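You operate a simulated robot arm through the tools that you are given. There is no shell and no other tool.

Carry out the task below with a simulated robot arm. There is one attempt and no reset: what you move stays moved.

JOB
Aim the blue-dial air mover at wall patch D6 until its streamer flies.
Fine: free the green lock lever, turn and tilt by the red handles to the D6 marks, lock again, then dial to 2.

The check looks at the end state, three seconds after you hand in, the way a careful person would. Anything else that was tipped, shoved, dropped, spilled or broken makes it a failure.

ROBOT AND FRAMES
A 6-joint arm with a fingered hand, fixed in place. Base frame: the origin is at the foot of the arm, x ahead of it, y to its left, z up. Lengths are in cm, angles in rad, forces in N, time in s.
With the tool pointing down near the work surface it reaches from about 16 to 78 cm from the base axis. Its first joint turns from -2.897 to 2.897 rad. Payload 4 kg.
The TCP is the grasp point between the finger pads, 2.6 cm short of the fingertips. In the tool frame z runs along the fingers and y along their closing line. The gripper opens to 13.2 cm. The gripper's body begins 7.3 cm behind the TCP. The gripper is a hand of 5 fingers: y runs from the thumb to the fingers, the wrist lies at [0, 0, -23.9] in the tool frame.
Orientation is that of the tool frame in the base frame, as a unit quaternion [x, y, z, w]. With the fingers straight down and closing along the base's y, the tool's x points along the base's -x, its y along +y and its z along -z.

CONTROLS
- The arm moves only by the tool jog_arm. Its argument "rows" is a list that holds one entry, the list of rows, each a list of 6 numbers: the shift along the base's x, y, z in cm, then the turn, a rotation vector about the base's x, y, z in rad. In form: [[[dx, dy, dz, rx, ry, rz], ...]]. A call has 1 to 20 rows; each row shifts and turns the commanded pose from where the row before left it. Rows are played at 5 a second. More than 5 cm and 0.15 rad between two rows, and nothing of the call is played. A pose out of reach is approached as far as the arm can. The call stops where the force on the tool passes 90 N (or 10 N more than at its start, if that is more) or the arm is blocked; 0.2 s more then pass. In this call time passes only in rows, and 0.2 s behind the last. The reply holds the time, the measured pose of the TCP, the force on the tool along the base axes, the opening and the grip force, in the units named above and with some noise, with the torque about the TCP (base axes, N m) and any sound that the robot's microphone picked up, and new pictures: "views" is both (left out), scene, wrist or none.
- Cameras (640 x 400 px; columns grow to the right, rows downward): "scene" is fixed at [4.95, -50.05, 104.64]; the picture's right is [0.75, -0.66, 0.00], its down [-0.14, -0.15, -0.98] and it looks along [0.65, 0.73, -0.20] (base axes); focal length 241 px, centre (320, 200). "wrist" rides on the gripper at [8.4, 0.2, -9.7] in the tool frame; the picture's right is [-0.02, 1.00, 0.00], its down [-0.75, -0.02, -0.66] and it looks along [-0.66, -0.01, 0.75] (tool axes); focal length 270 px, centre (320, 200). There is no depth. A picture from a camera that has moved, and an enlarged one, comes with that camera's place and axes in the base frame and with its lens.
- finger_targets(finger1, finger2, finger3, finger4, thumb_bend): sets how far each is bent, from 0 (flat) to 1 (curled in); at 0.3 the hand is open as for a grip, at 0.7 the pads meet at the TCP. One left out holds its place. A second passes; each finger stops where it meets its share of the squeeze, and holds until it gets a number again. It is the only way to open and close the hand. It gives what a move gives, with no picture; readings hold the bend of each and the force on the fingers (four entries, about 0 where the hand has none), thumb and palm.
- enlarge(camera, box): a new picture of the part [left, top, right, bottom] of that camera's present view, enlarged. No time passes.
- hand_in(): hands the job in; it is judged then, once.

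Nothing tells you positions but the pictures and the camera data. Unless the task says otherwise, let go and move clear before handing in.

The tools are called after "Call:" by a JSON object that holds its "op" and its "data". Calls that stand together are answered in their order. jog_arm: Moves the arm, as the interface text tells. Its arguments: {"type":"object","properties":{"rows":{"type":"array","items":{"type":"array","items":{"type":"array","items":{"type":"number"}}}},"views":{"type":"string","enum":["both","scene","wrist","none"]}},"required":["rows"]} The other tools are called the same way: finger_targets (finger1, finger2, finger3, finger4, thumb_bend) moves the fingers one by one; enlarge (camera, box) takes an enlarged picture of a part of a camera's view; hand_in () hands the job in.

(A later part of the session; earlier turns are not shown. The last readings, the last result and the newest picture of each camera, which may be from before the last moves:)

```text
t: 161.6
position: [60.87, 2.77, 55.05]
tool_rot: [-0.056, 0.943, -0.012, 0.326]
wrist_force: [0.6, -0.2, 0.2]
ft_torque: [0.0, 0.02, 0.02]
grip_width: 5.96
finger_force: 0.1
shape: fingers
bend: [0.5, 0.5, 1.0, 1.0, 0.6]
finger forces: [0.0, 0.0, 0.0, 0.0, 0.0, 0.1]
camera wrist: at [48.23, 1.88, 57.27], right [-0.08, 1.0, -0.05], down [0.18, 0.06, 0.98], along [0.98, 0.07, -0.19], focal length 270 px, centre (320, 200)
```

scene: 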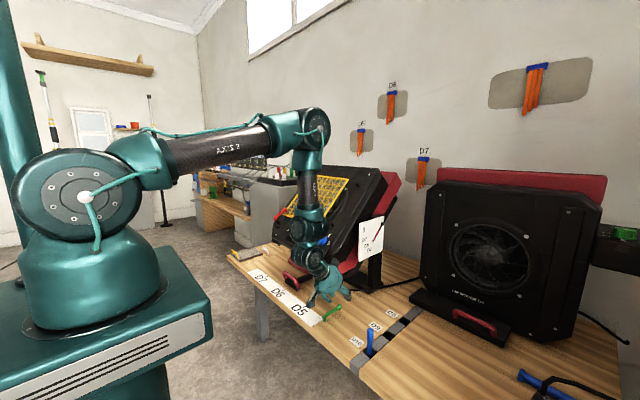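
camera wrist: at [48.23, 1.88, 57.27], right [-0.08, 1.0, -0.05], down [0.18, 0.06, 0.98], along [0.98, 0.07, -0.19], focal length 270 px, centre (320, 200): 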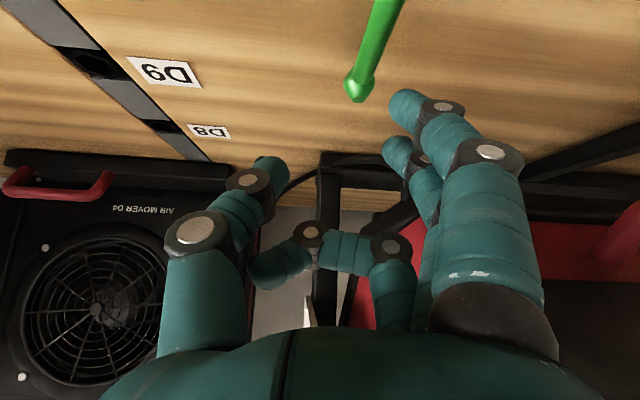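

Call:
{"op": "jog_arm", "data": {"rows": [[[0.2, 0, -2.2, 0.025, 0, 0], [0.1, 0, -2.2, 0.025, 0, 0], [0.3, -1.2, 0, 0, 0, 0], [0.1, -1.0, 0, 0, 0, 0], [-0.1, -1.0, 0, 0, 0, 0], [-0.3, -1.0, 0, 0, 0, 0], [-0.4, -1.0, 0, 0, 0, 0], [-0.7, -0.5, 0, 0, 0, 0], [-0.8, -0.5, 0, 0, 0, 0], [-0.7, -0.3, 0, 0, 0, 0], [-0.4, -0.1, 0, 0, 0, 0]]], "views": "wrist"}}

Call:
{"op": "enlarge", "data": {"camera": "scene", "box": [362, 208, 394, 252]}}

```text
t: 164.0
position: [58.76, -3.84, 51.09]
tool_rot: [-0.047, 0.941, 0.01, 0.335]
wrist_force: [42.5, 9.9, 8.4]
ft_torque: [0.74, -1.2, -2.29]
grip_width: 6.49
finger_force: 19.3
shape: fingers
bend: [0.46, 0.5, 1.0, 1.0, 0.6]
finger forces: [37.8, 0.0, 0.0, 0.0, 0.1, 0.1]
camera wrist: at [45.99, -4.87, 53.12], right [-0.08, 1.0, 0.0], down [0.17, 0.01, 0.99], along [0.98, 0.08, -0.17], focal length 270 px, centre (320, 200)
```

wrist: 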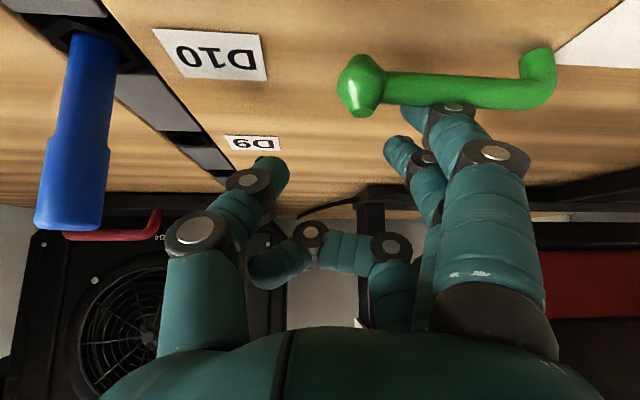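

```text
9.09 times, centred on (378, 230) of scene
camera zoom: at [4.95, -50.05, 104.64], right [0.75, -0.66, 0.0], down [-0.14, -0.15, -0.98], along [0.65, 0.73, -0.2], focal length 2190 px, centre (-207, -73)
```

zoom: 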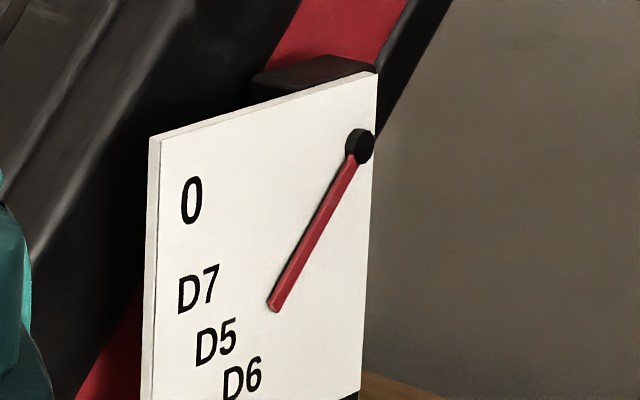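

Call:
{"op": "jog_arm", "data": {"rows": [[[1.0, 0, 0.6, 0, 0, 0], [0, 0.8, 3.6, 0, -0.02, 0], [-0.6, 4.7, 1.2, 0, -0.02, 0], [-0.6, 4.7, 1.0, 0, -0.02, 0], [-0.6, 4.7, 0.6, 0, -0.02, 0], [-0.6, 4.7, 0.3, 0, -0.02, 0], [0, 1.6, 0, 0, 0, 0]]], "views": "none"}}

Call:
{"op": "finger_targets", "data": {"finger1": 1.0, "finger2": 1.0, "finger3": 0.3, "finger4": 0.3, "thumb_bend": 0.3}}

Call:
{"op": "enlarge", "data": {"camera": "scene", "box": [362, 208, 394, 252]}}

```text
t: 165.6
position: [56.83, 17.11, 58.04]
tool_rot: [-0.048, 0.926, 0.007, 0.375]
wrist_force: [-0.1, 0.2, -0.5]
ft_torque: [-0.03, 0.0, -0.02]
grip_width: 6.03
finger_force: 0.0
shape: fingers
bend: [0.5, 0.5, 1.0, 1.0, 0.6]
finger forces: [0.1, 0.0, 0.0, 0.2, 0.0, 0.0]
```

```text
t: 166.6
position: [56.84, 16.98, 58.01]
tool_rot: [-0.049, 0.926, 0.008, 0.374]
wrist_force: [-0.6, 0.3, 0.4]
ft_torque: [0.02, 0.02, 0.0]
grip_width: 6.42
finger_force: 0.1
shape: fingers
bend: [1.0, 1.0, 0.3, 0.3, 0.3]
finger forces: [0.1, 0.0, 0.1, 0.0, 0.0, 0.1]
```

```text
9.09 times, centred on (378, 230) of scene
camera zoom: at [4.95, -50.05, 104.64], right [0.75, -0.66, 0.0], down [-0.14, -0.15, -0.98], along [0.65, 0.73, -0.2], focal length 2190 px, centre (-207, -73)
```

zoom: 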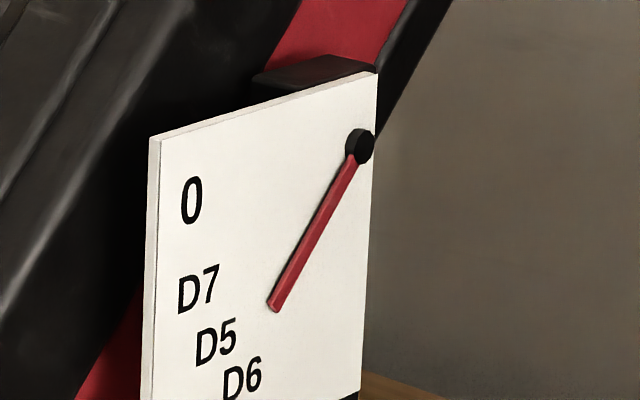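

Call:
{"op": "jog_arm", "data": {"rows": [[[1.1, 0.1, -1.0, 0, 0, -0.03], [1.1, 0.1, -1.0, 0, 0, -0.03], [0.8, 0.1, -0.8, 0, 0, -0.03], [0.3, 0, -0.25, 0, 0, 0], [0.3, 0, -0.25, 0, 0, 0], [0.3, 0, -0.25, 0, 0, 0], [0.3, 0, -0.25, 0, 0, 0]]], "views": "none"}}

Call:
{"op": "jog_arm", "data": {"rows": [[[0.25, 0, -0.22, 0, 0, 0], [0.25, 0, -0.22, 0, 0, 0], [0.25, 0, -0.22, 0, 0, 0], [0, 0, 0, 0, 0, 0]]], "views": "none"}}

Call:
{"op": "enlarge", "data": {"camera": "scene", "box": [362, 208, 394, 252]}}

```text
t: 168.2
position: [60.89, 17.61, 54.12]
tool_rot: [-0.006, 0.927, -0.009, 0.375]
wrist_force: [0.0, 0.1, 1.0]
ft_torque: [0.03, 0.02, 0.0]
grip_width: 6.46
finger_force: 0.1
shape: fingers
bend: [1.0, 1.0, 0.3, 0.3, 0.3]
finger forces: [0.0, 0.1, 0.0, 0.0, 0.0, 0.0]
```

```text
t: 169.2
position: [61.66, 17.5, 53.57]
tool_rot: [-0.006, 0.927, -0.009, 0.375]
wrist_force: [-0.1, 0.6, 0.6]
ft_torque: [-0.02, 0.0, -0.01]
grip_width: 6.45
finger_force: 0.1
shape: fingers
bend: [1.0, 1.0, 0.3, 0.3, 0.3]
finger forces: [0.1, 0.1, 0.1, 0.0, 0.1, 0.1]
```

```text
9.09 times, centred on (378, 230) of scene
camera zoom: at [4.95, -50.05, 104.64], right [0.75, -0.66, 0.0], down [-0.14, -0.15, -0.98], along [0.65, 0.73, -0.2], focal length 2190 px, centre (-207, -73)
```

zoom: 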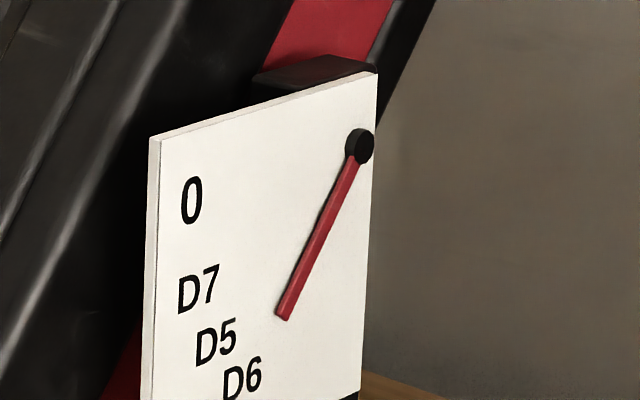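

The body is down at its D6 position (pointer ≈ 53–54°, label ≈ 54°), pan unchanged. Now to the lever to lock.

Call:
{"op": "jog_arm", "data": {"rows": [[[-0.9, 0, 0.9, 0, 0, 0], [-1.3, -3.5, 1.5, 0, 0.022, 0], [-1.6, -4.4, 0, 0, 0.022, 0], [-1.6, -4.4, -1.0, 0, 0.022, 0], [-1.6, -4.3, -1.6, 0, 0.022, 0], [-1.6, -4.3, -2.3, 0, 0.022, 0]]], "views": "none"}}

Call:
{"op": "finger_targets", "data": {"finger1": 0.5, "finger2": 0.5, "finger3": 1.0, "finger4": 1.0, "thumb_bend": 0.6}}

Call:
{"op": "enlarge", "data": {"camera": "wrist", "box": [0, 0, 640, 399]}}

Call:
{"op": "enlarge", "data": {"camera": "scene", "box": [362, 208, 394, 252]}}

```text
refused: row 6 steps farther than a row can; nothing moved
```

```text
t: 170.2
position: [61.71, 17.63, 53.58]
tool_rot: [-0.007, 0.927, -0.009, 0.375]
wrist_force: [0.2, 0.2, -0.7]
ft_torque: [-0.01, -0.01, -0.01]
grip_width: 6.0
finger_force: 0.1
shape: fingers
bend: [0.5, 0.5, 1.0, 1.0, 0.6]
finger forces: [0.0, 0.0, 0.0, 0.0, 0.0, 0.0]
```

```text
1.00 times, centred on (320, 200) of wrist (not enlarged: the box is as wide or as high as the picture)
camera zoom: at [48.78, 17.67, 54.57], right [0.01, 1.0, -0.01], down [0.08, 0.01, 1.0], along [1.0, -0.01, -0.08], focal length 270 px, centre (320, 200)
```

zoom: 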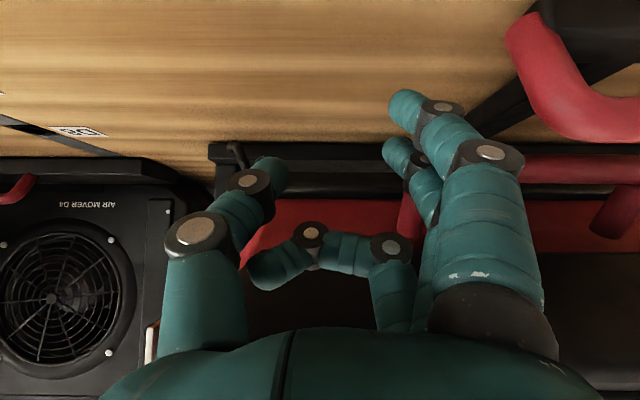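

```text
9.09 times, centred on (378, 230) of scene
camera zoom: at [4.95, -50.05, 104.64], right [0.75, -0.66, 0.0], down [-0.14, -0.15, -0.98], along [0.65, 0.73, -0.2], focal length 2190 px, centre (-207, -73)
```

zoom: 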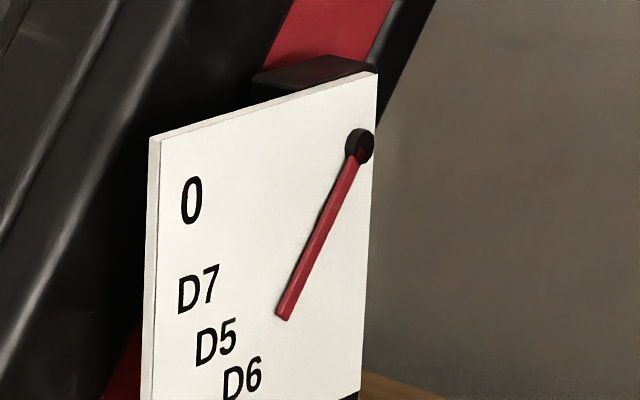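

Call:
{"op": "jog_arm", "data": {"rows": [[[-0.9, -0.2, 0.9, 0, 0, 0], [-1.3, -3.2, 1.5, 0, 0.018, 0], [-1.4, -4.0, 0.3, 0, 0.018, 0], [-1.4, -4.0, -0.8, 0, 0.018, 0], [-1.4, -4.0, -1.2, 0, 0.018, 0], [-1.3, -3.4, -1.7, 0, 0.018, 0], [-1.0, -2.2, -1.7, 0, 0.018, 0]]], "views": "wrist"}}

Call:
{"op": "enlarge", "data": {"camera": "scene", "box": [362, 208, 394, 252]}}

```text
t: 171.8
position: [53.31, -3.65, 50.74]
tool_rot: [-0.007, 0.946, -0.008, 0.324]
wrist_force: [0.2, -0.1, 0.1]
ft_torque: [0.02, -0.02, -0.01]
grip_width: 5.99
finger_force: 0.1
shape: fingers
bend: [0.5, 0.5, 1.0, 1.0, 0.6]
finger forces: [0.0, 0.1, 0.1, 0.0, 0.1, 0.1]
camera wrist: at [40.61, -3.55, 53.03], right [0.01, 1.0, -0.01], down [0.19, 0.01, 0.98], along [0.98, -0.01, -0.19], focal length 270 px, centre (320, 200)
```

wrist: 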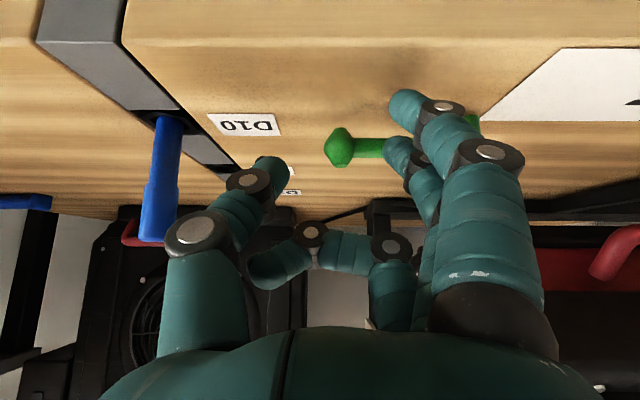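

```text
9.09 times, centred on (378, 230) of scene
camera zoom: at [4.95, -50.05, 104.64], right [0.75, -0.66, 0.0], down [-0.14, -0.15, -0.98], along [0.65, 0.73, -0.2], focal length 2190 px, centre (-207, -73)
```

zoom: 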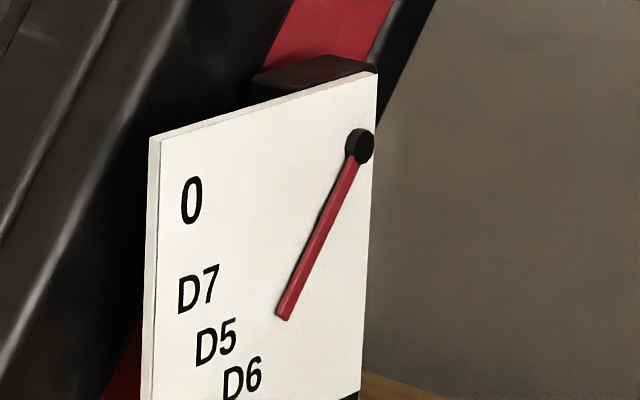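

Before locking I want one square-on look at the tilt plate to settle the parallax question. Moving the wrist camera to the plate's side.

Call:
{"op": "jog_arm", "data": {"rows": [[[0, -1, 4, 0, -0.044, 0], [0, -1, 4, 0, -0.044, 0], [0, -1, 4, 0, -0.044, 0], [0, -1, 4, 0, -0.044, 0], [2.8, -1, 1, 0, 0, 0.13], [2.8, -1, 1, 0, 0, 0.13], [2.8, -1, 1, 0, 0, 0.13], [2.8, -1, 1, 0, 0, 0.13], [2.8, -1, 1, 0, 0, 0.13], [2.8, -1, 1, 0, 0, 0.13], [0, 0, 0, 0, 0, 0.13], [0, 0, 0, 0, 0, 0.13], [0, 0, 0, 0, 0, 0.13], [0, 0, 0, 0, 0, 0.13]]], "views": "both"}}

```text
t: 174.8
position: [69.75, -13.3, 72.89]
tool_rot: [-0.559, 0.723, 0.239, 0.329]
wrist_force: [0.1, 0.2, -0.1]
ft_torque: [0.01, 0.0, 0.04]
grip_width: 5.98
finger_force: 0.1
shape: fingers
bend: [0.5, 0.5, 1.0, 1.0, 0.6]
finger forces: [0.0, 0.0, 0.1, 0.0, 0.0, 0.1]
camera wrist: at [66.18, -25.68, 73.07], right [-0.96, 0.27, -0.01], down [0.0, 0.02, 1.0], along [0.27, 0.96, -0.02], focal length 270 px, centre (320, 200)
```

scene: 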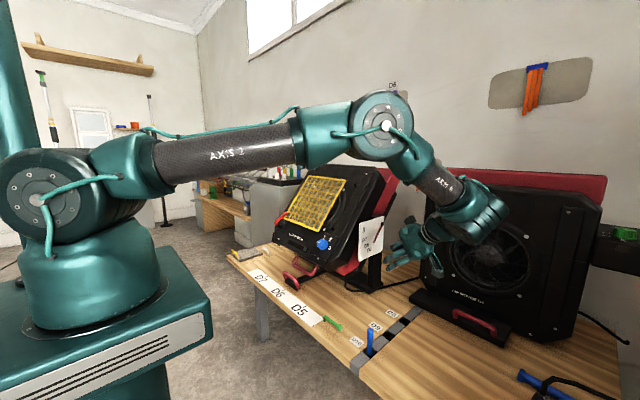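
wrist: 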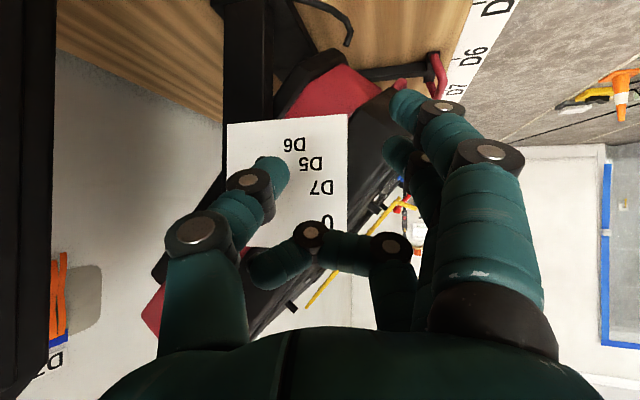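

Call:
{"op": "finger_targets", "data": {"finger1": 0.3, "finger2": 0.3, "finger3": 0.3, "finger4": 0.3, "thumb_bend": 0.2}}

Call:
{"op": "enlarge", "data": {"camera": "wrist", "box": [210, 105, 370, 265]}}

```text
t: 175.8
position: [69.79, -13.27, 73.02]
tool_rot: [-0.558, 0.723, 0.239, 0.33]
wrist_force: [-0.4, -0.4, 0.1]
ft_torque: [-0.01, -0.01, -0.04]
grip_width: 14.69
finger_force: 0.1
shape: fingers
bend: [0.3, 0.3, 0.3, 0.3, 0.21]
finger forces: [0.1, 0.0, 0.0, 0.1, 0.1, 0.1]
```

```text
2.50 times, centred on (290, 185) of wrist
camera zoom: at [66.17, -25.65, 73.05], right [-0.96, 0.28, -0.01], down [0.0, 0.02, 1.0], along [0.28, 0.96, -0.02], focal length 676 px, centre (395, 238)
```

zoom: 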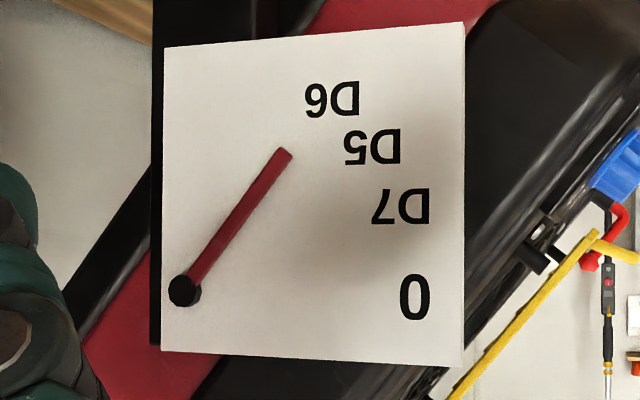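

Square-on, the pointer line (≈53.8°) passes right through D6 (≈52–54°). The tilt is correct now. Back to the lever to lock.

Call:
{"op": "finger_targets", "data": {"finger1": 0.5, "finger2": 0.5, "finger3": 1.0, "finger4": 1.0, "thumb_bend": 0.6}}

Call:
{"op": "jog_arm", "data": {"rows": [[[0, 0, 0, 0, 0, -0.13], [0, 0, 0, 0, 0, -0.13], [0, 0, 0, 0, 0, -0.13], [0, 0, 0, 0, 0, -0.13], [-2.8, 1, -1, 0, 0, -0.13], [-2.8, 1, -1, 0, 0, -0.13], [-2.8, 1, -1, 0, 0, -0.13], [-2.8, 1, -1, 0, 0, -0.13], [-2.8, 1, -1, 0, 0, -0.13], [-2.8, 1, -1, 0, 0, -0.13], [0, 1, -4, 0, 0.044, 0], [0, 1, -4, 0, 0.044, 0], [0, 1, -4, 0, 0.044, 0], [0, 1, -2, 0, 0.044, 0], [-0.2, 0, -2, 0, 0, 0]]], "views": "both"}}

Call:
{"op": "enlarge", "data": {"camera": "scene", "box": [362, 208, 394, 252]}}

```text
t: 176.8
position: [69.83, -13.21, 73.06]
tool_rot: [-0.558, 0.724, 0.239, 0.328]
wrist_force: [0.0, -0.2, 0.4]
ft_torque: [0.01, 0.03, 0.01]
grip_width: 6.09
finger_force: 0.2
shape: fingers
bend: [0.5, 0.5, 1.0, 1.0, 0.6]
finger forces: [0.0, 0.1, 0.0, 0.0, 0.0, 0.1]
```

```text
t: 180.0
position: [52.92, -3.38, 50.81]
tool_rot: [-0.007, 0.946, -0.009, 0.324]
wrist_force: [0.2, -0.4, 0.0]
ft_torque: [0.0, 0.03, 0.0]
grip_width: 6.07
finger_force: 0.1
shape: fingers
bend: [0.5, 0.5, 1.0, 1.0, 0.6]
finger forces: [0.0, 0.0, 0.0, 0.0, 0.0, 0.0]
camera wrist: at [40.3, -3.22, 53.17], right [0.01, 1.0, -0.01], down [0.19, 0.01, 0.98], along [0.98, -0.01, -0.19], focal length 270 px, centre (320, 200)
```

scene: 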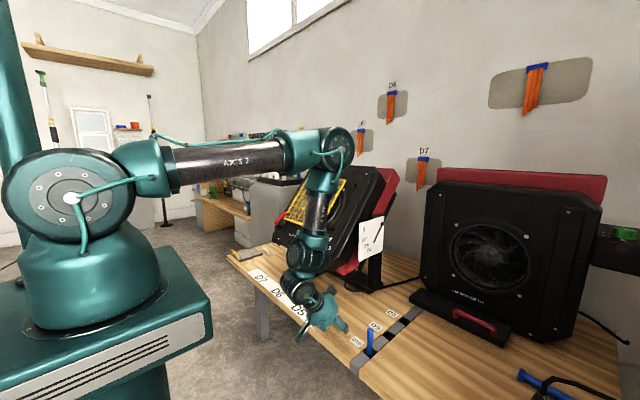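
wrist: 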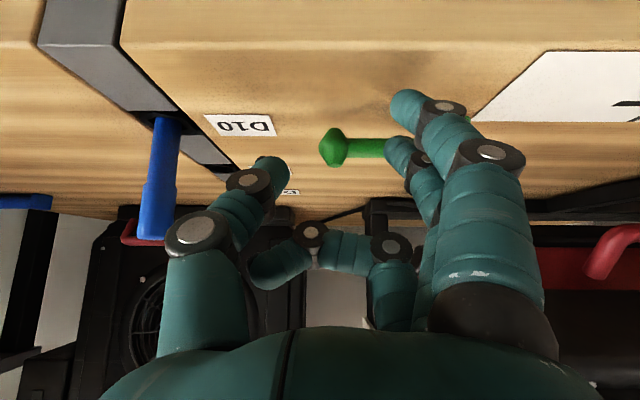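

```text
9.09 times, centred on (378, 230) of scene
camera zoom: at [4.95, -50.05, 104.64], right [0.75, -0.66, 0.0], down [-0.14, -0.15, -0.98], along [0.65, 0.73, -0.2], focal length 2190 px, centre (-207, -73)
```

zoom: 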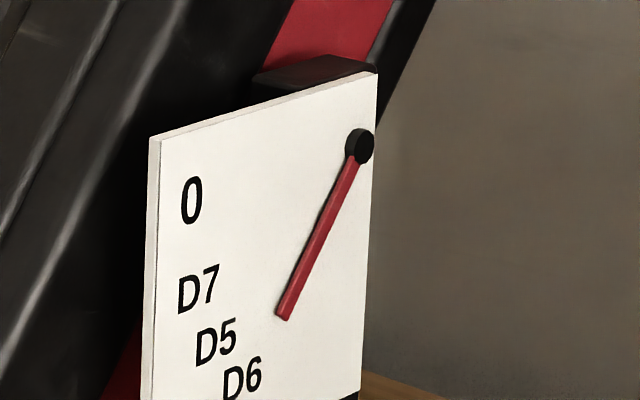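

Call:
{"op": "jog_arm", "data": {"rows": [[[1.8, 0, -0.3, 0, 0, 0], [2.0, 0, 0, 0, 0, 0], [1.8, 1.1, 0, 0, 0, 0], [1.1, 1.8, 0, 0, 0, 0], [0.3, 0.9, 0, 0, 0, 0]]], "views": "none"}}

Call:
{"op": "jog_arm", "data": {"rows": [[[0, -0.8, 0, 0, 0, 0], [-0.3, -0.6, 3.5, 0, 0, 0], [-0.8, -1.0, 4, 0, -0.03, 0], [-0.8, -0.5, 4, 0, -0.04, 0], [-0.8, 0, 4, 0, -0.04, 0], [-0.8, 0.5, 4, 0, -0.04, 0]]], "views": "both"}}

Call:
{"op": "enlarge", "data": {"camera": "scene", "box": [280, 250, 360, 330]}}

Call:
{"op": "enlarge", "data": {"camera": "scene", "box": [362, 208, 394, 252]}}

```text
t: 181.2
position: [59.79, 0.5, 50.64]
tool_rot: [-0.006, 0.946, -0.01, 0.324]
wrist_force: [-6.4, -15.6, 9.7]
ft_torque: [-0.07, 0.42, 0.54]
grip_width: 4.57
finger_force: 9.4
shape: fingers
bend: [0.57, 0.54, 1.0, 1.0, 0.6]
finger forces: [14.8, 3.6, 0.0, 0.0, 0.0, 0.0]
```

```text
t: 182.6
position: [56.17, -1.94, 70.24]
tool_rot: [-0.007, 0.919, -0.009, 0.394]
wrist_force: [0.2, 0.6, 0.5]
ft_torque: [-0.03, -0.03, 0.02]
grip_width: 5.96
finger_force: 0.1
shape: fingers
bend: [0.5, 0.5, 1.0, 1.0, 0.6]
finger forces: [0.0, 0.0, 0.0, 0.0, 0.1, 0.1]
camera wrist: at [43.31, -1.89, 70.63], right [0.01, 1.0, -0.01], down [0.04, 0.01, 1.0], along [1.0, -0.01, -0.04], focal length 270 px, centre (320, 200)
```

scene: 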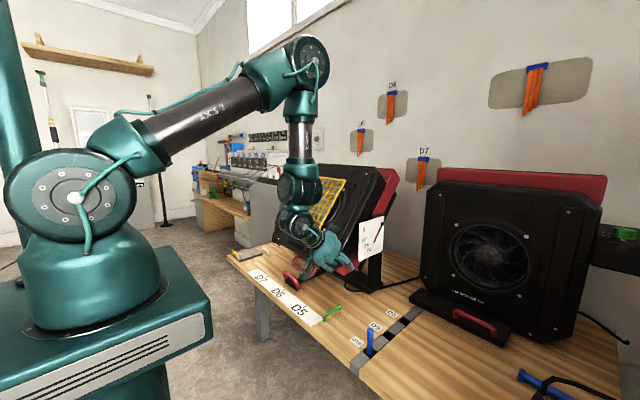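
wrist: 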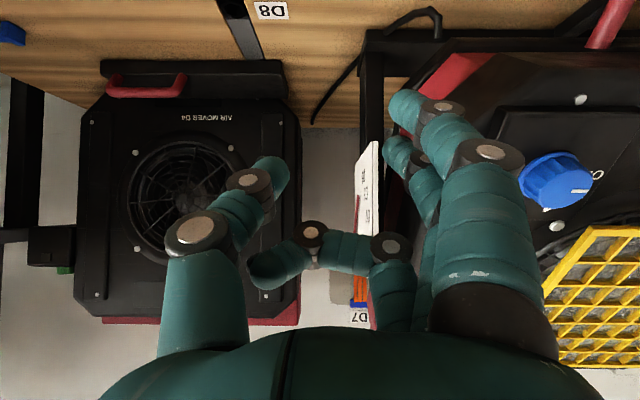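

```text
5.00 times, centred on (320, 290) of scene
camera zoom: at [4.95, -50.05, 104.64], right [0.75, -0.66, 0.0], down [-0.14, -0.15, -0.98], along [0.65, 0.73, -0.2], focal length 1204 px, centre (320, -250)
```

zoom: 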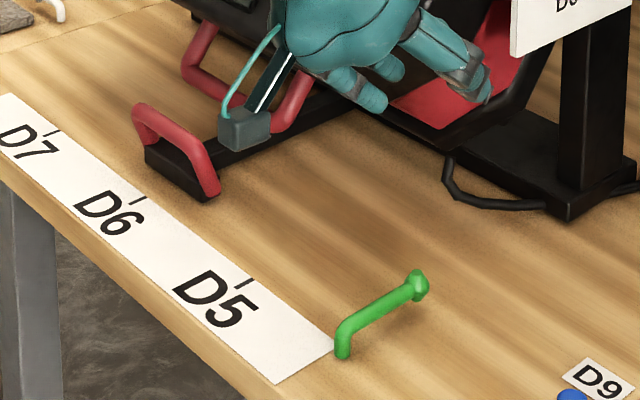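

```text
9.09 times, centred on (378, 230) of scene
camera zoom: at [4.95, -50.05, 104.64], right [0.75, -0.66, 0.0], down [-0.14, -0.15, -0.98], along [0.65, 0.73, -0.2], focal length 2190 px, centre (-207, -73)
```

zoom: 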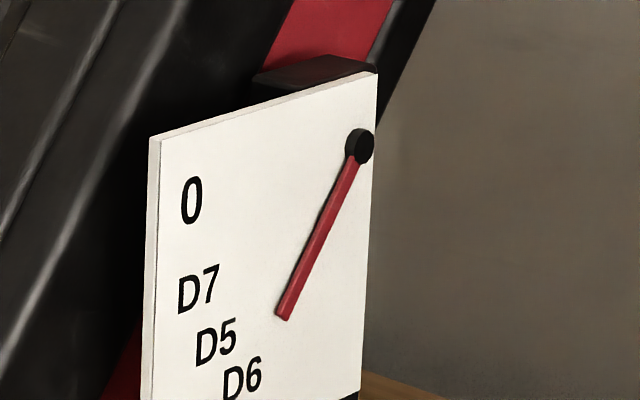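

Locked with pan and tilt on D6. Now the dial.

Call:
{"op": "enlarge", "data": {"camera": "scene", "box": [305, 220, 349, 264]}}

Call:
{"op": "enlarge", "data": {"camera": "wrist", "box": [480, 80, 640, 260]}}

```text
9.09 times, centred on (327, 242) of scene
camera zoom: at [4.95, -50.05, 104.64], right [0.75, -0.66, 0.0], down [-0.14, -0.15, -0.98], along [0.65, 0.73, -0.2], focal length 2190 px, centre (256, -182)
```

zoom: 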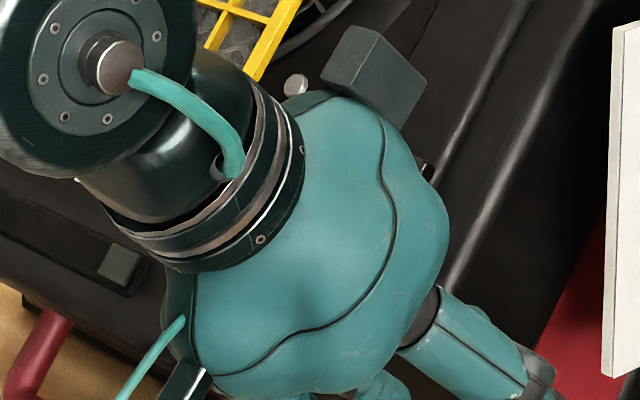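

```text
2.22 times, centred on (560, 170) of wrist
camera zoom: at [43.31, -1.89, 70.63], right [0.01, 1.0, -0.01], down [0.04, 0.01, 1.0], along [1.0, -0.01, -0.04], focal length 601 px, centre (-213, 267)
```

zoom: 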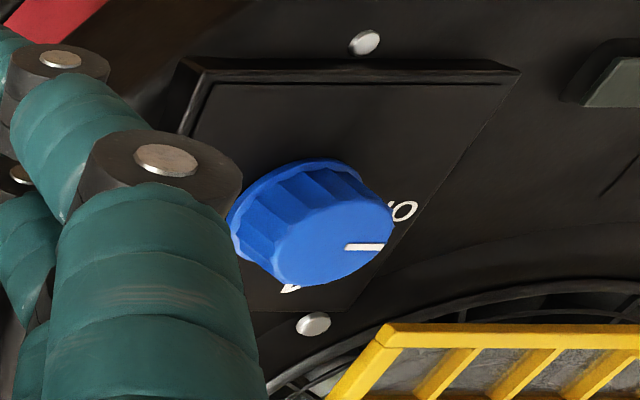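

Call:
{"op": "jog_arm", "data": {"rows": [[[0, 3, 1.2, 0, -0.03, 0], [0.2, 4.6, 0.8, 0, -0.03, 0], [0.2, 4.6, 0.8, 0, -0.03, 0], [0.4, 4.6, 0.8, 0, -0.03, 0], [0.4, 1.6, 0, 0, 0, 0]]], "views": "both"}}

Call:
{"op": "finger_targets", "data": {"finger1": 0.3, "finger2": 0.3, "finger3": 0.3, "finger4": 0.3, "thumb_bend": 0.3}}

Call:
{"op": "enlarge", "data": {"camera": "wrist", "box": [180, 60, 460, 235]}}

```text
t: 183.8
position: [57.39, 16.44, 73.6]
tool_rot: [-0.004, 0.894, -0.01, 0.448]
wrist_force: [0.2, -0.3, 0.1]
ft_torque: [0.01, -0.01, -0.01]
grip_width: 5.99
finger_force: 0.0
shape: fingers
bend: [0.5, 0.5, 1.0, 1.0, 0.6]
finger forces: [0.0, 0.0, 0.1, 0.1, 0.0, 0.0]
camera wrist: at [44.5, 16.42, 72.53], right [0.01, 1.0, -0.01], down [-0.08, 0.01, 1.0], along [1.0, -0.01, 0.08], focal length 270 px, centre (320, 200)
```

scene: 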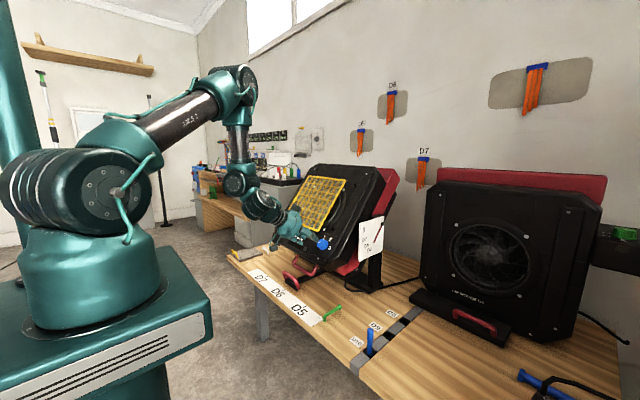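
wrist: 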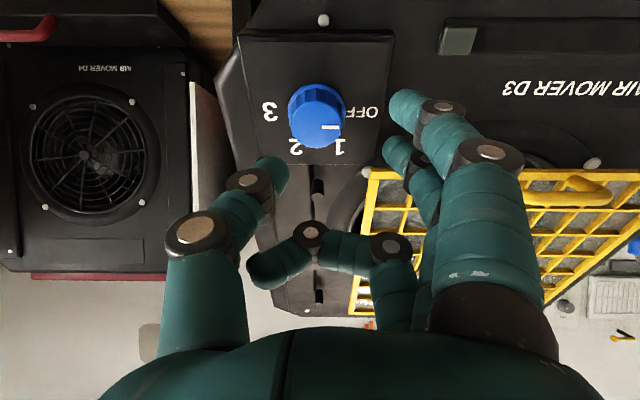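

```text
t: 184.8
position: [57.26, 16.39, 73.67]
tool_rot: [-0.006, 0.894, -0.009, 0.449]
wrist_force: [0.1, 0.0, 1.1]
ft_torque: [-0.02, 0.02, 0.0]
grip_width: 13.84
finger_force: 0.0
shape: fingers
bend: [0.3, 0.3, 0.3, 0.3, 0.3]
finger forces: [0.1, 0.0, 0.0, 0.1, 0.1, 0.0]
```

```text
2.29 times, centred on (320, 148) of wrist
camera zoom: at [44.5, 16.39, 72.52], right [0.01, 1.0, -0.01], down [-0.08, 0.01, 1.0], along [1.0, -0.01, 0.08], focal length 618 px, centre (320, 320)
```

zoom: 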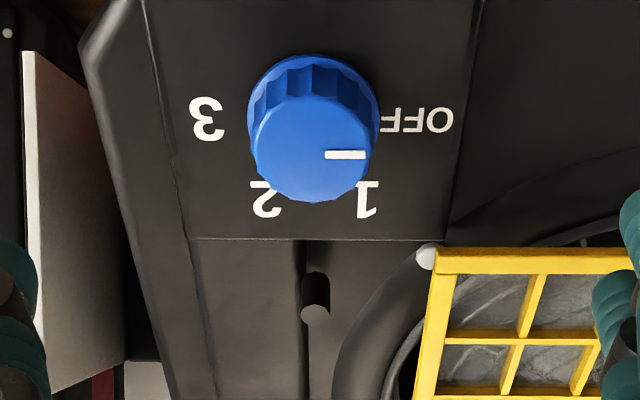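

Now a perfect view: the dial has OFF at left, 1, 2, 3 clockwise in 60° steps, and its mark is on OFF. I need 120° clockwise. I'll align with the dial axis (63.8, 15.9, 68.9) and pre-roll the hand −75°.

Call:
{"op": "jog_arm", "data": {"rows": [[[0.1, -0.5, 0, -0.117, 0, 0.0865], [0, 0, 0, -0.117, 0, 0.0865], [0, 0, 0, -0.117, 0, 0.0865], [0, 0, 0, -0.117, 0, 0.0865], [0, 0, 0, -0.117, 0, 0.0865], [0, 0, 0, -0.117, 0, 0.0865], [0, 0, 0, -0.117, 0, 0.0865], [0, 0, 0, -0.117, 0, 0.0865], [0, 0, 0, -0.117, 0, 0.0865]]], "views": "both"}}

Call:
{"op": "enlarge", "data": {"camera": "scene", "box": [280, 190, 380, 280]}}

```text
t: 186.8
position: [57.71, 16.03, 73.71]
tool_rot: [-0.55, 0.701, -0.282, 0.357]
wrist_force: [-0.1, -0.5, 0.4]
ft_torque: [0.0, -0.05, -0.01]
grip_width: 13.83
finger_force: 0.0
shape: fingers
bend: [0.3, 0.3, 0.3, 0.3, 0.3]
finger forces: [0.1, 0.0, 0.0, 0.0, 0.1, 0.1]
camera wrist: at [48.43, 7.84, 77.44], right [-0.57, 0.26, -0.78], down [-0.42, 0.73, 0.54], along [0.71, 0.63, -0.31], focal length 270 px, centre (320, 200)
```

scene: 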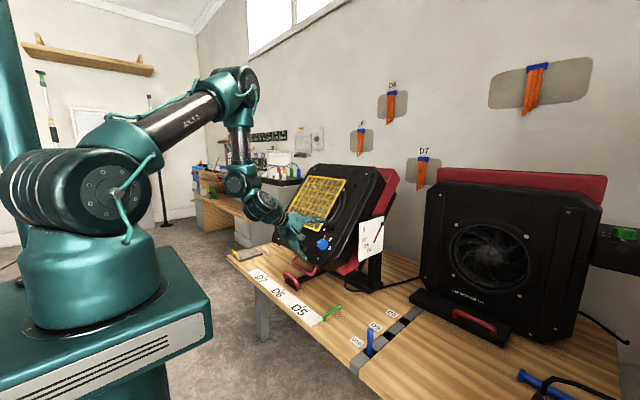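
wrist: 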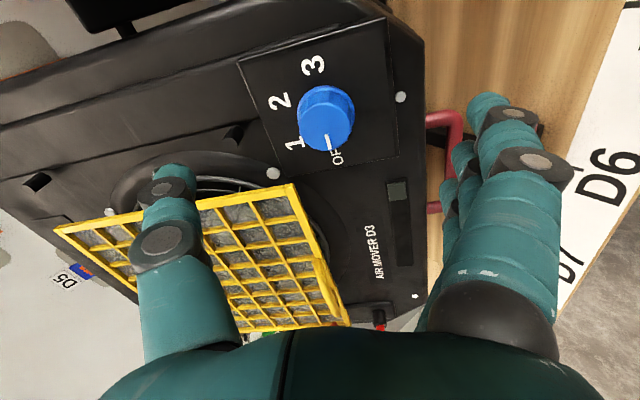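

```text
4.44 times, centred on (330, 235) of scene
camera zoom: at [4.95, -50.05, 104.64], right [0.75, -0.66, 0.0], down [-0.14, -0.15, -0.98], along [0.65, 0.73, -0.2], focal length 1071 px, centre (276, 44)
```

zoom: 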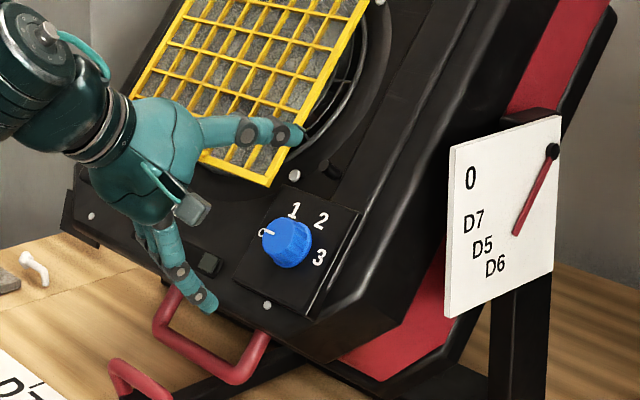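

Call:
{"op": "enlarge", "data": {"camera": "wrist", "box": [240, 40, 420, 190]}}

```text
2.67 times, centred on (330, 115) of wrist
camera zoom: at [48.43, 7.84, 77.44], right [-0.57, 0.26, -0.78], down [-0.42, 0.73, 0.54], along [0.71, 0.63, -0.31], focal length 721 px, centre (293, 427)
```

zoom: 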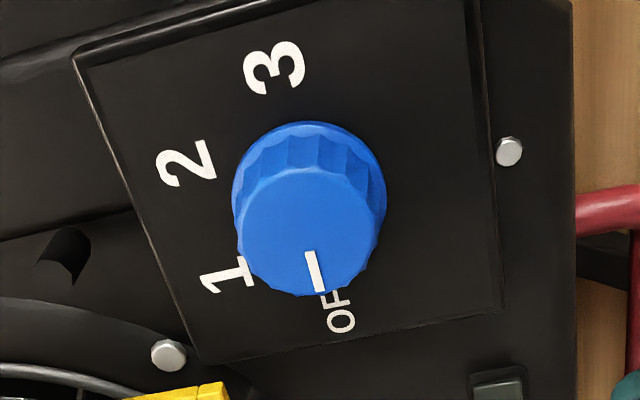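

Call:
{"op": "finger_targets", "data": {"finger1": 0.5, "finger2": 0.5, "finger3": 0.5, "finger4": 0.5, "thumb_bend": 0.5}}

Call:
{"op": "jog_arm", "data": {"rows": [[[-0.3, -0.1, -0.45, 0, 0, 0], [0.8, 0, -0.58, 0, 0, 0], [0.8, 0, -0.58, 0, 0, 0], [0.8, 0, -0.58, 0, 0, 0], [0.8, 0, -0.58, 0, 0, 0]]], "views": "both"}}

Call:
{"op": "enlarge", "data": {"camera": "wrist", "box": [180, 40, 460, 215]}}

Call:
{"op": "enlarge", "data": {"camera": "scene", "box": [280, 190, 380, 280]}}

```text
t: 187.8
position: [57.65, 15.99, 73.61]
tool_rot: [-0.548, 0.702, -0.283, 0.356]
wrist_force: [-0.4, 0.2, 0.8]
ft_torque: [-0.03, -0.02, -0.02]
grip_width: 7.58
finger_force: 0.0
shape: fingers
bend: [0.5, 0.5, 0.5, 0.5, 0.5]
finger forces: [0.0, 0.1, 0.0, 0.0, 0.0, 0.1]
```

```text
t: 189.0
position: [60.59, 15.69, 70.79]
tool_rot: [-0.548, 0.702, -0.282, 0.356]
wrist_force: [0.3, 0.1, 0.0]
ft_torque: [0.02, 0.0, -0.03]
grip_width: 7.59
finger_force: 0.1
shape: fingers
bend: [0.5, 0.5, 0.5, 0.5, 0.5]
finger forces: [0.0, 0.0, 0.0, 0.1, 0.0, 0.1]
camera wrist: at [51.3, 7.59, 74.65], right [-0.57, 0.26, -0.78], down [-0.41, 0.73, 0.54], along [0.71, 0.63, -0.3], focal length 270 px, centre (320, 200)
```

scene: 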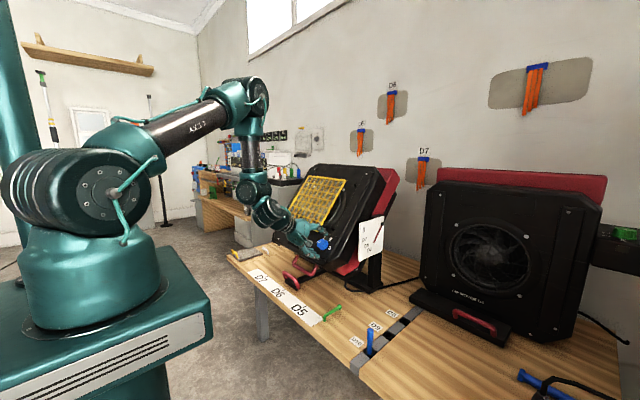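
wrist: 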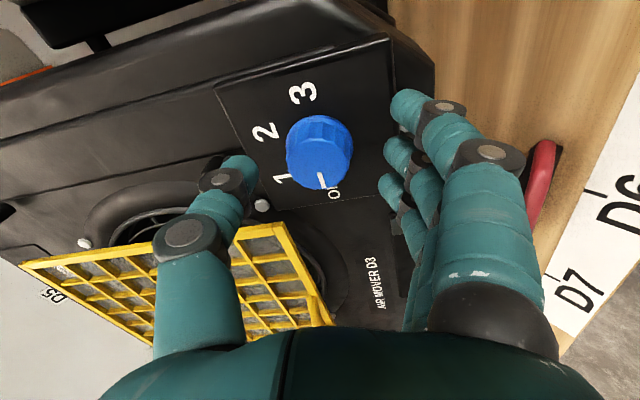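

```text
2.29 times, centred on (320, 128) of wrist
camera zoom: at [51.3, 7.59, 74.65], right [-0.57, 0.26, -0.78], down [-0.41, 0.73, 0.54], along [0.71, 0.63, -0.3], focal length 618 px, centre (320, 366)
```

zoom: 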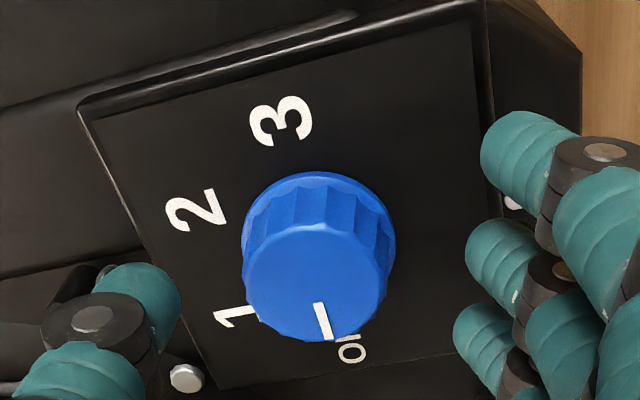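

```text
4.44 times, centred on (330, 235) of scene
camera zoom: at [4.95, -50.05, 104.64], right [0.75, -0.66, 0.0], down [-0.14, -0.15, -0.98], along [0.65, 0.73, -0.2], focal length 1071 px, centre (276, 44)
```

zoom: 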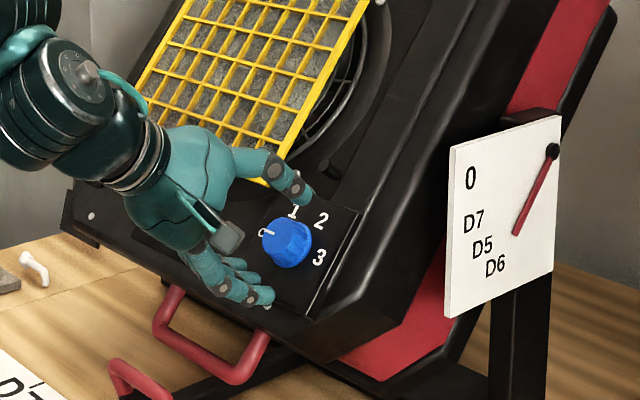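

Centred on the dial. Advancing the last 2.3 cm.

Call:
{"op": "jog_arm", "data": {"rows": [[[0.64, 0.05, -0.46, 0, 0, 0], [0.64, 0.05, -0.46, 0, 0, 0], [0.6, 0.05, -0.43, 0, 0, 0]]], "views": "wrist"}}

Call:
{"op": "enlarge", "data": {"camera": "wrist", "box": [180, 60, 460, 235]}}

Call:
{"op": "enlarge", "data": {"camera": "scene", "box": [290, 200, 360, 265]}}

```text
t: 189.8
position: [62.42, 16.08, 69.5]
tool_rot: [-0.547, 0.702, -0.282, 0.358]
wrist_force: [0.4, -0.2, 0.5]
ft_torque: [0.0, 0.0, -0.01]
grip_width: 7.58
finger_force: 0.1
shape: fingers
bend: [0.5, 0.5, 0.5, 0.5, 0.5]
finger forces: [0.0, 0.0, 0.0, 0.1, 0.1, 0.1]
camera wrist: at [53.15, 7.96, 73.4], right [-0.57, 0.26, -0.78], down [-0.41, 0.73, 0.54], along [0.71, 0.63, -0.3], focal length 270 px, centre (320, 200)
```

wrist: 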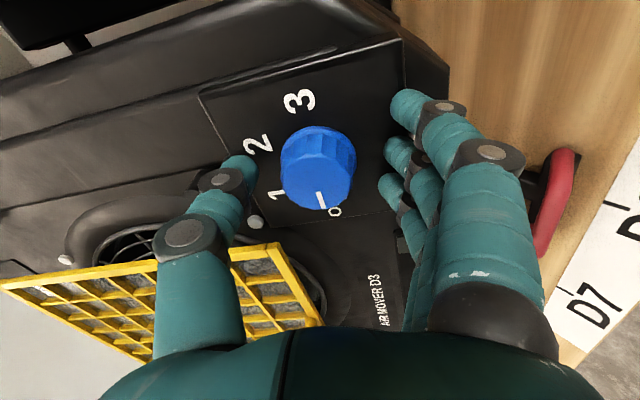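

```text
2.29 times, centred on (320, 148) of wrist
camera zoom: at [53.15, 7.96, 73.4], right [-0.57, 0.26, -0.78], down [-0.41, 0.73, 0.54], along [0.71, 0.63, -0.3], focal length 618 px, centre (320, 320)
```

zoom: 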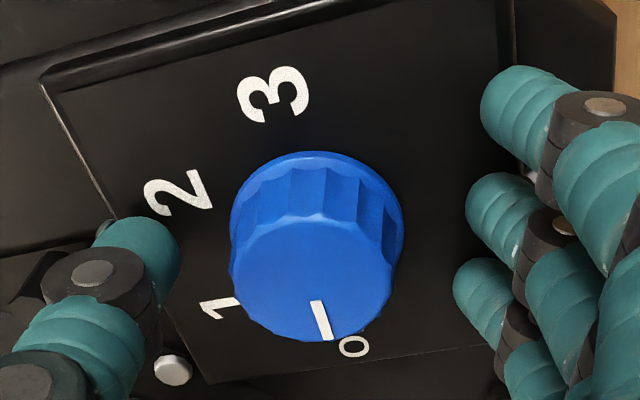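

```text
6.15 times, centred on (325, 232) of scene
camera zoom: at [4.95, -50.05, 104.64], right [0.75, -0.66, 0.0], down [-0.14, -0.15, -0.98], along [0.65, 0.73, -0.2], focal length 1482 px, centre (289, 0)
```

zoom: 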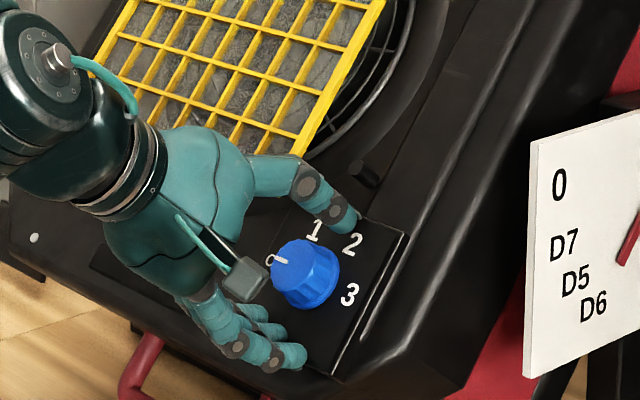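

Call:
{"op": "jog_arm", "data": {"rows": [[[0.28, 0, -0.2, 0, 0, 0]]], "views": "none"}}

Call:
{"op": "finger_targets", "data": {"finger1": 0.55, "finger2": 0.64, "finger3": 0.64, "finger4": 0.55, "thumb_bend": 0.64}}

Call:
{"op": "enlarge", "data": {"camera": "wrist", "box": [180, 60, 460, 235]}}

```text
t: 190.2
position: [62.65, 15.95, 69.38]
tool_rot: [-0.548, 0.703, -0.283, 0.356]
wrist_force: [-5.9, 1.4, 5.0]
ft_torque: [-0.01, 0.41, -0.1]
grip_width: 7.57
finger_force: 3.9
shape: fingers
bend: [0.5, 0.5, 0.5, 0.5, 0.5]
finger forces: [5.3, 2.3, 0.3, 0.0, 0.1, 0.0]
```

```text
t: 191.2
position: [62.76, 15.95, 69.28]
tool_rot: [-0.549, 0.702, -0.282, 0.356]
wrist_force: [0.9, -1.5, 2.1]
ft_torque: [-0.02, 0.11, -0.09]
grip_width: 5.48
finger_force: 6.0
shape: fingers
bend: [0.54, 0.61, 0.61, 0.55, 0.61]
finger forces: [2.0, 2.1, 1.7, 0.0, 5.8, 0.0]
```

```text
2.29 times, centred on (320, 148) of wrist
camera zoom: at [53.53, 7.88, 73.15], right [-0.57, 0.26, -0.78], down [-0.41, 0.73, 0.54], along [0.71, 0.63, -0.31], focal length 618 px, centre (320, 320)
```

zoom: 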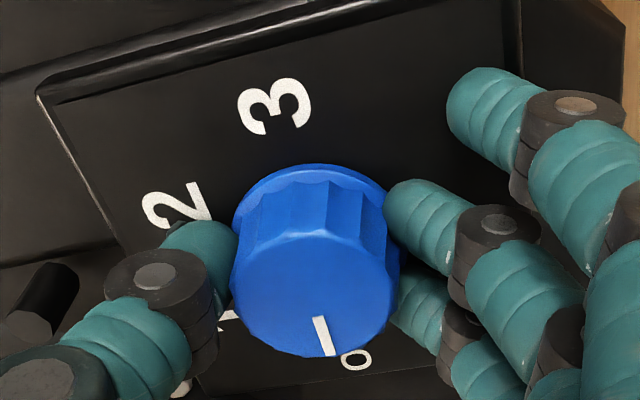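

Call:
{"op": "finger_targets", "data": {"finger2": 0.72, "finger3": 0.72, "thumb_bend": 0.72}}

Call:
{"op": "jog_arm", "data": {"rows": [[[0, 0, 0, 0.105, 0, -0.076], [0, 0, 0, 0.105, 0, -0.076], [0, 0, 0, 0.105, 0, -0.076], [0, 0, 0, 0.105, 0, -0.076]]], "views": "wrist"}}

Call:
{"op": "enlarge", "data": {"camera": "wrist", "box": [180, 60, 460, 235]}}

Call:
{"op": "enlarge", "data": {"camera": "scene", "box": [290, 200, 360, 265]}}

```text
t: 192.2
position: [62.77, 15.92, 69.24]
tool_rot: [-0.548, 0.703, -0.282, 0.356]
wrist_force: [4.1, -0.5, -4.5]
ft_torque: [-0.02, 0.29, -0.12]
grip_width: 5.44
finger_force: 17.7
shape: fingers
bend: [0.55, 0.63, 0.63, 0.55, 0.64]
finger forces: [3.6, 7.8, 7.8, 0.1, 16.0, 0.0]
```

```text
t: 193.2
position: [62.73, 16.11, 69.25]
tool_rot: [-0.349, 0.82, -0.18, 0.417]
wrist_force: [12.7, -0.4, -2.4]
ft_torque: [-0.11, 0.06, -0.01]
grip_width: 5.18
finger_force: 16.5
shape: fingers
bend: [0.56, 0.64, 0.64, 0.55, 0.64]
finger forces: [2.6, 6.1, 6.6, 0.0, 16.7, 0.0]
camera wrist: at [51.3, 10.09, 70.1], right [-0.41, 0.71, -0.57], down [-0.22, 0.54, 0.82], along [0.88, 0.46, -0.07], focal length 270 px, centre (320, 200)
```

wrist: 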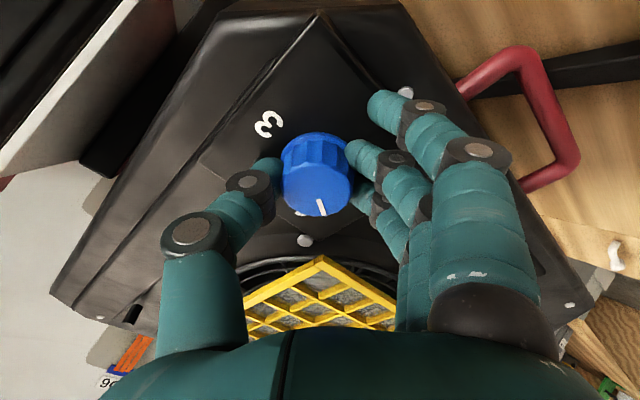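

```text
2.29 times, centred on (320, 148) of wrist
camera zoom: at [51.3, 10.09, 70.1], right [-0.41, 0.71, -0.57], down [-0.22, 0.54, 0.82], along [0.88, 0.46, -0.07], focal length 618 px, centre (320, 320)
```

zoom: 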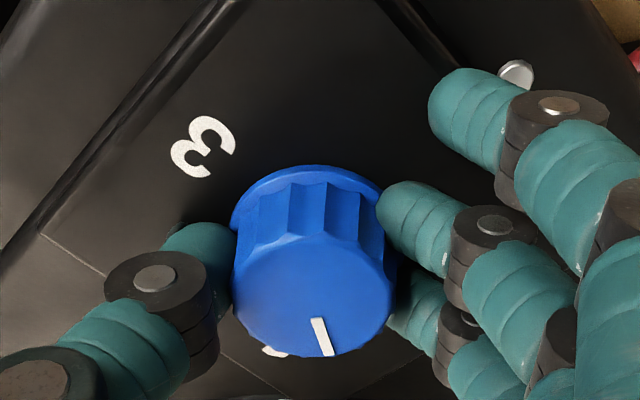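

```text
6.15 times, centred on (325, 232) of scene
camera zoom: at [4.95, -50.05, 104.64], right [0.75, -0.66, 0.0], down [-0.14, -0.15, -0.98], along [0.65, 0.73, -0.2], focal length 1482 px, centre (289, 0)
```

zoom: 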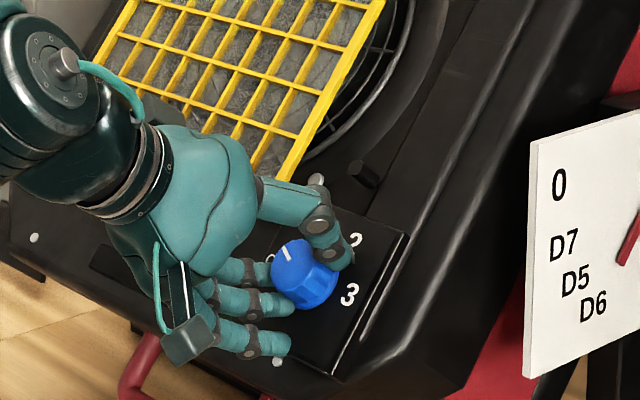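

The dial turns with the hand (about 30° so far). Continuing.

Call:
{"op": "jog_arm", "data": {"rows": [[[0, 0, 0, 0.105, 0, -0.076], [0, 0, 0, 0.105, 0, -0.076], [0, 0, 0, 0.105, 0, -0.076], [0, 0, 0, 0.105, 0, -0.076]]], "views": "wrist"}}

Call:
{"op": "enlarge", "data": {"camera": "wrist", "box": [180, 60, 460, 235]}}

Call:
{"op": "enlarge", "data": {"camera": "scene", "box": [290, 200, 360, 265]}}

```text
t: 194.2
position: [62.77, 15.99, 69.44]
tool_rot: [-0.128, 0.882, -0.065, 0.448]
wrist_force: [14.1, 4.1, 4.9]
ft_torque: [0.02, -0.14, 0.14]
grip_width: 5.13
finger_force: 16.8
shape: fingers
bend: [0.56, 0.64, 0.63, 0.55, 0.65]
finger forces: [2.0, 7.0, 9.9, 0.0, 15.0, 0.0]
camera wrist: at [50.04, 13.77, 68.33], right [-0.16, 0.96, -0.22], down [-0.1, 0.2, 0.97], along [0.98, 0.17, 0.07], focal length 270 px, centre (320, 200)
```

wrist: 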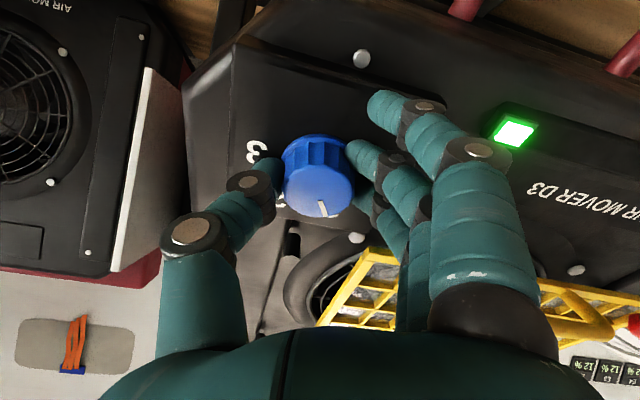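

```text
2.29 times, centred on (320, 148) of wrist
camera zoom: at [50.04, 13.77, 68.33], right [-0.16, 0.96, -0.22], down [-0.1, 0.2, 0.97], along [0.98, 0.17, 0.07], focal length 618 px, centre (320, 320)
```

zoom: 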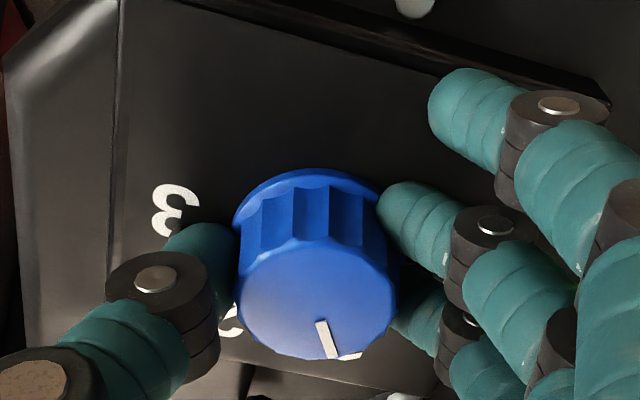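

```text
6.15 times, centred on (325, 232) of scene
camera zoom: at [4.95, -50.05, 104.64], right [0.75, -0.66, 0.0], down [-0.14, -0.15, -0.98], along [0.65, 0.73, -0.2], focal length 1482 px, centre (289, 0)
```

zoom: 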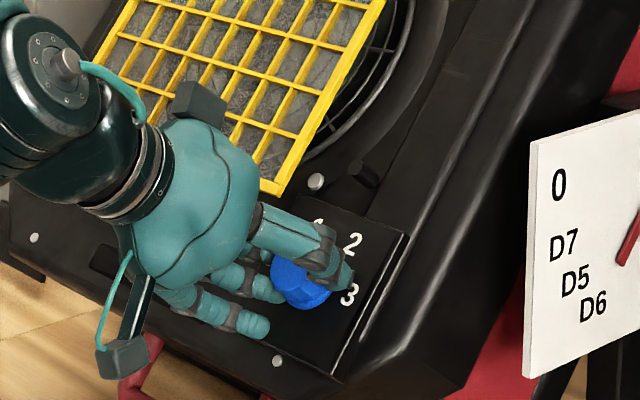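

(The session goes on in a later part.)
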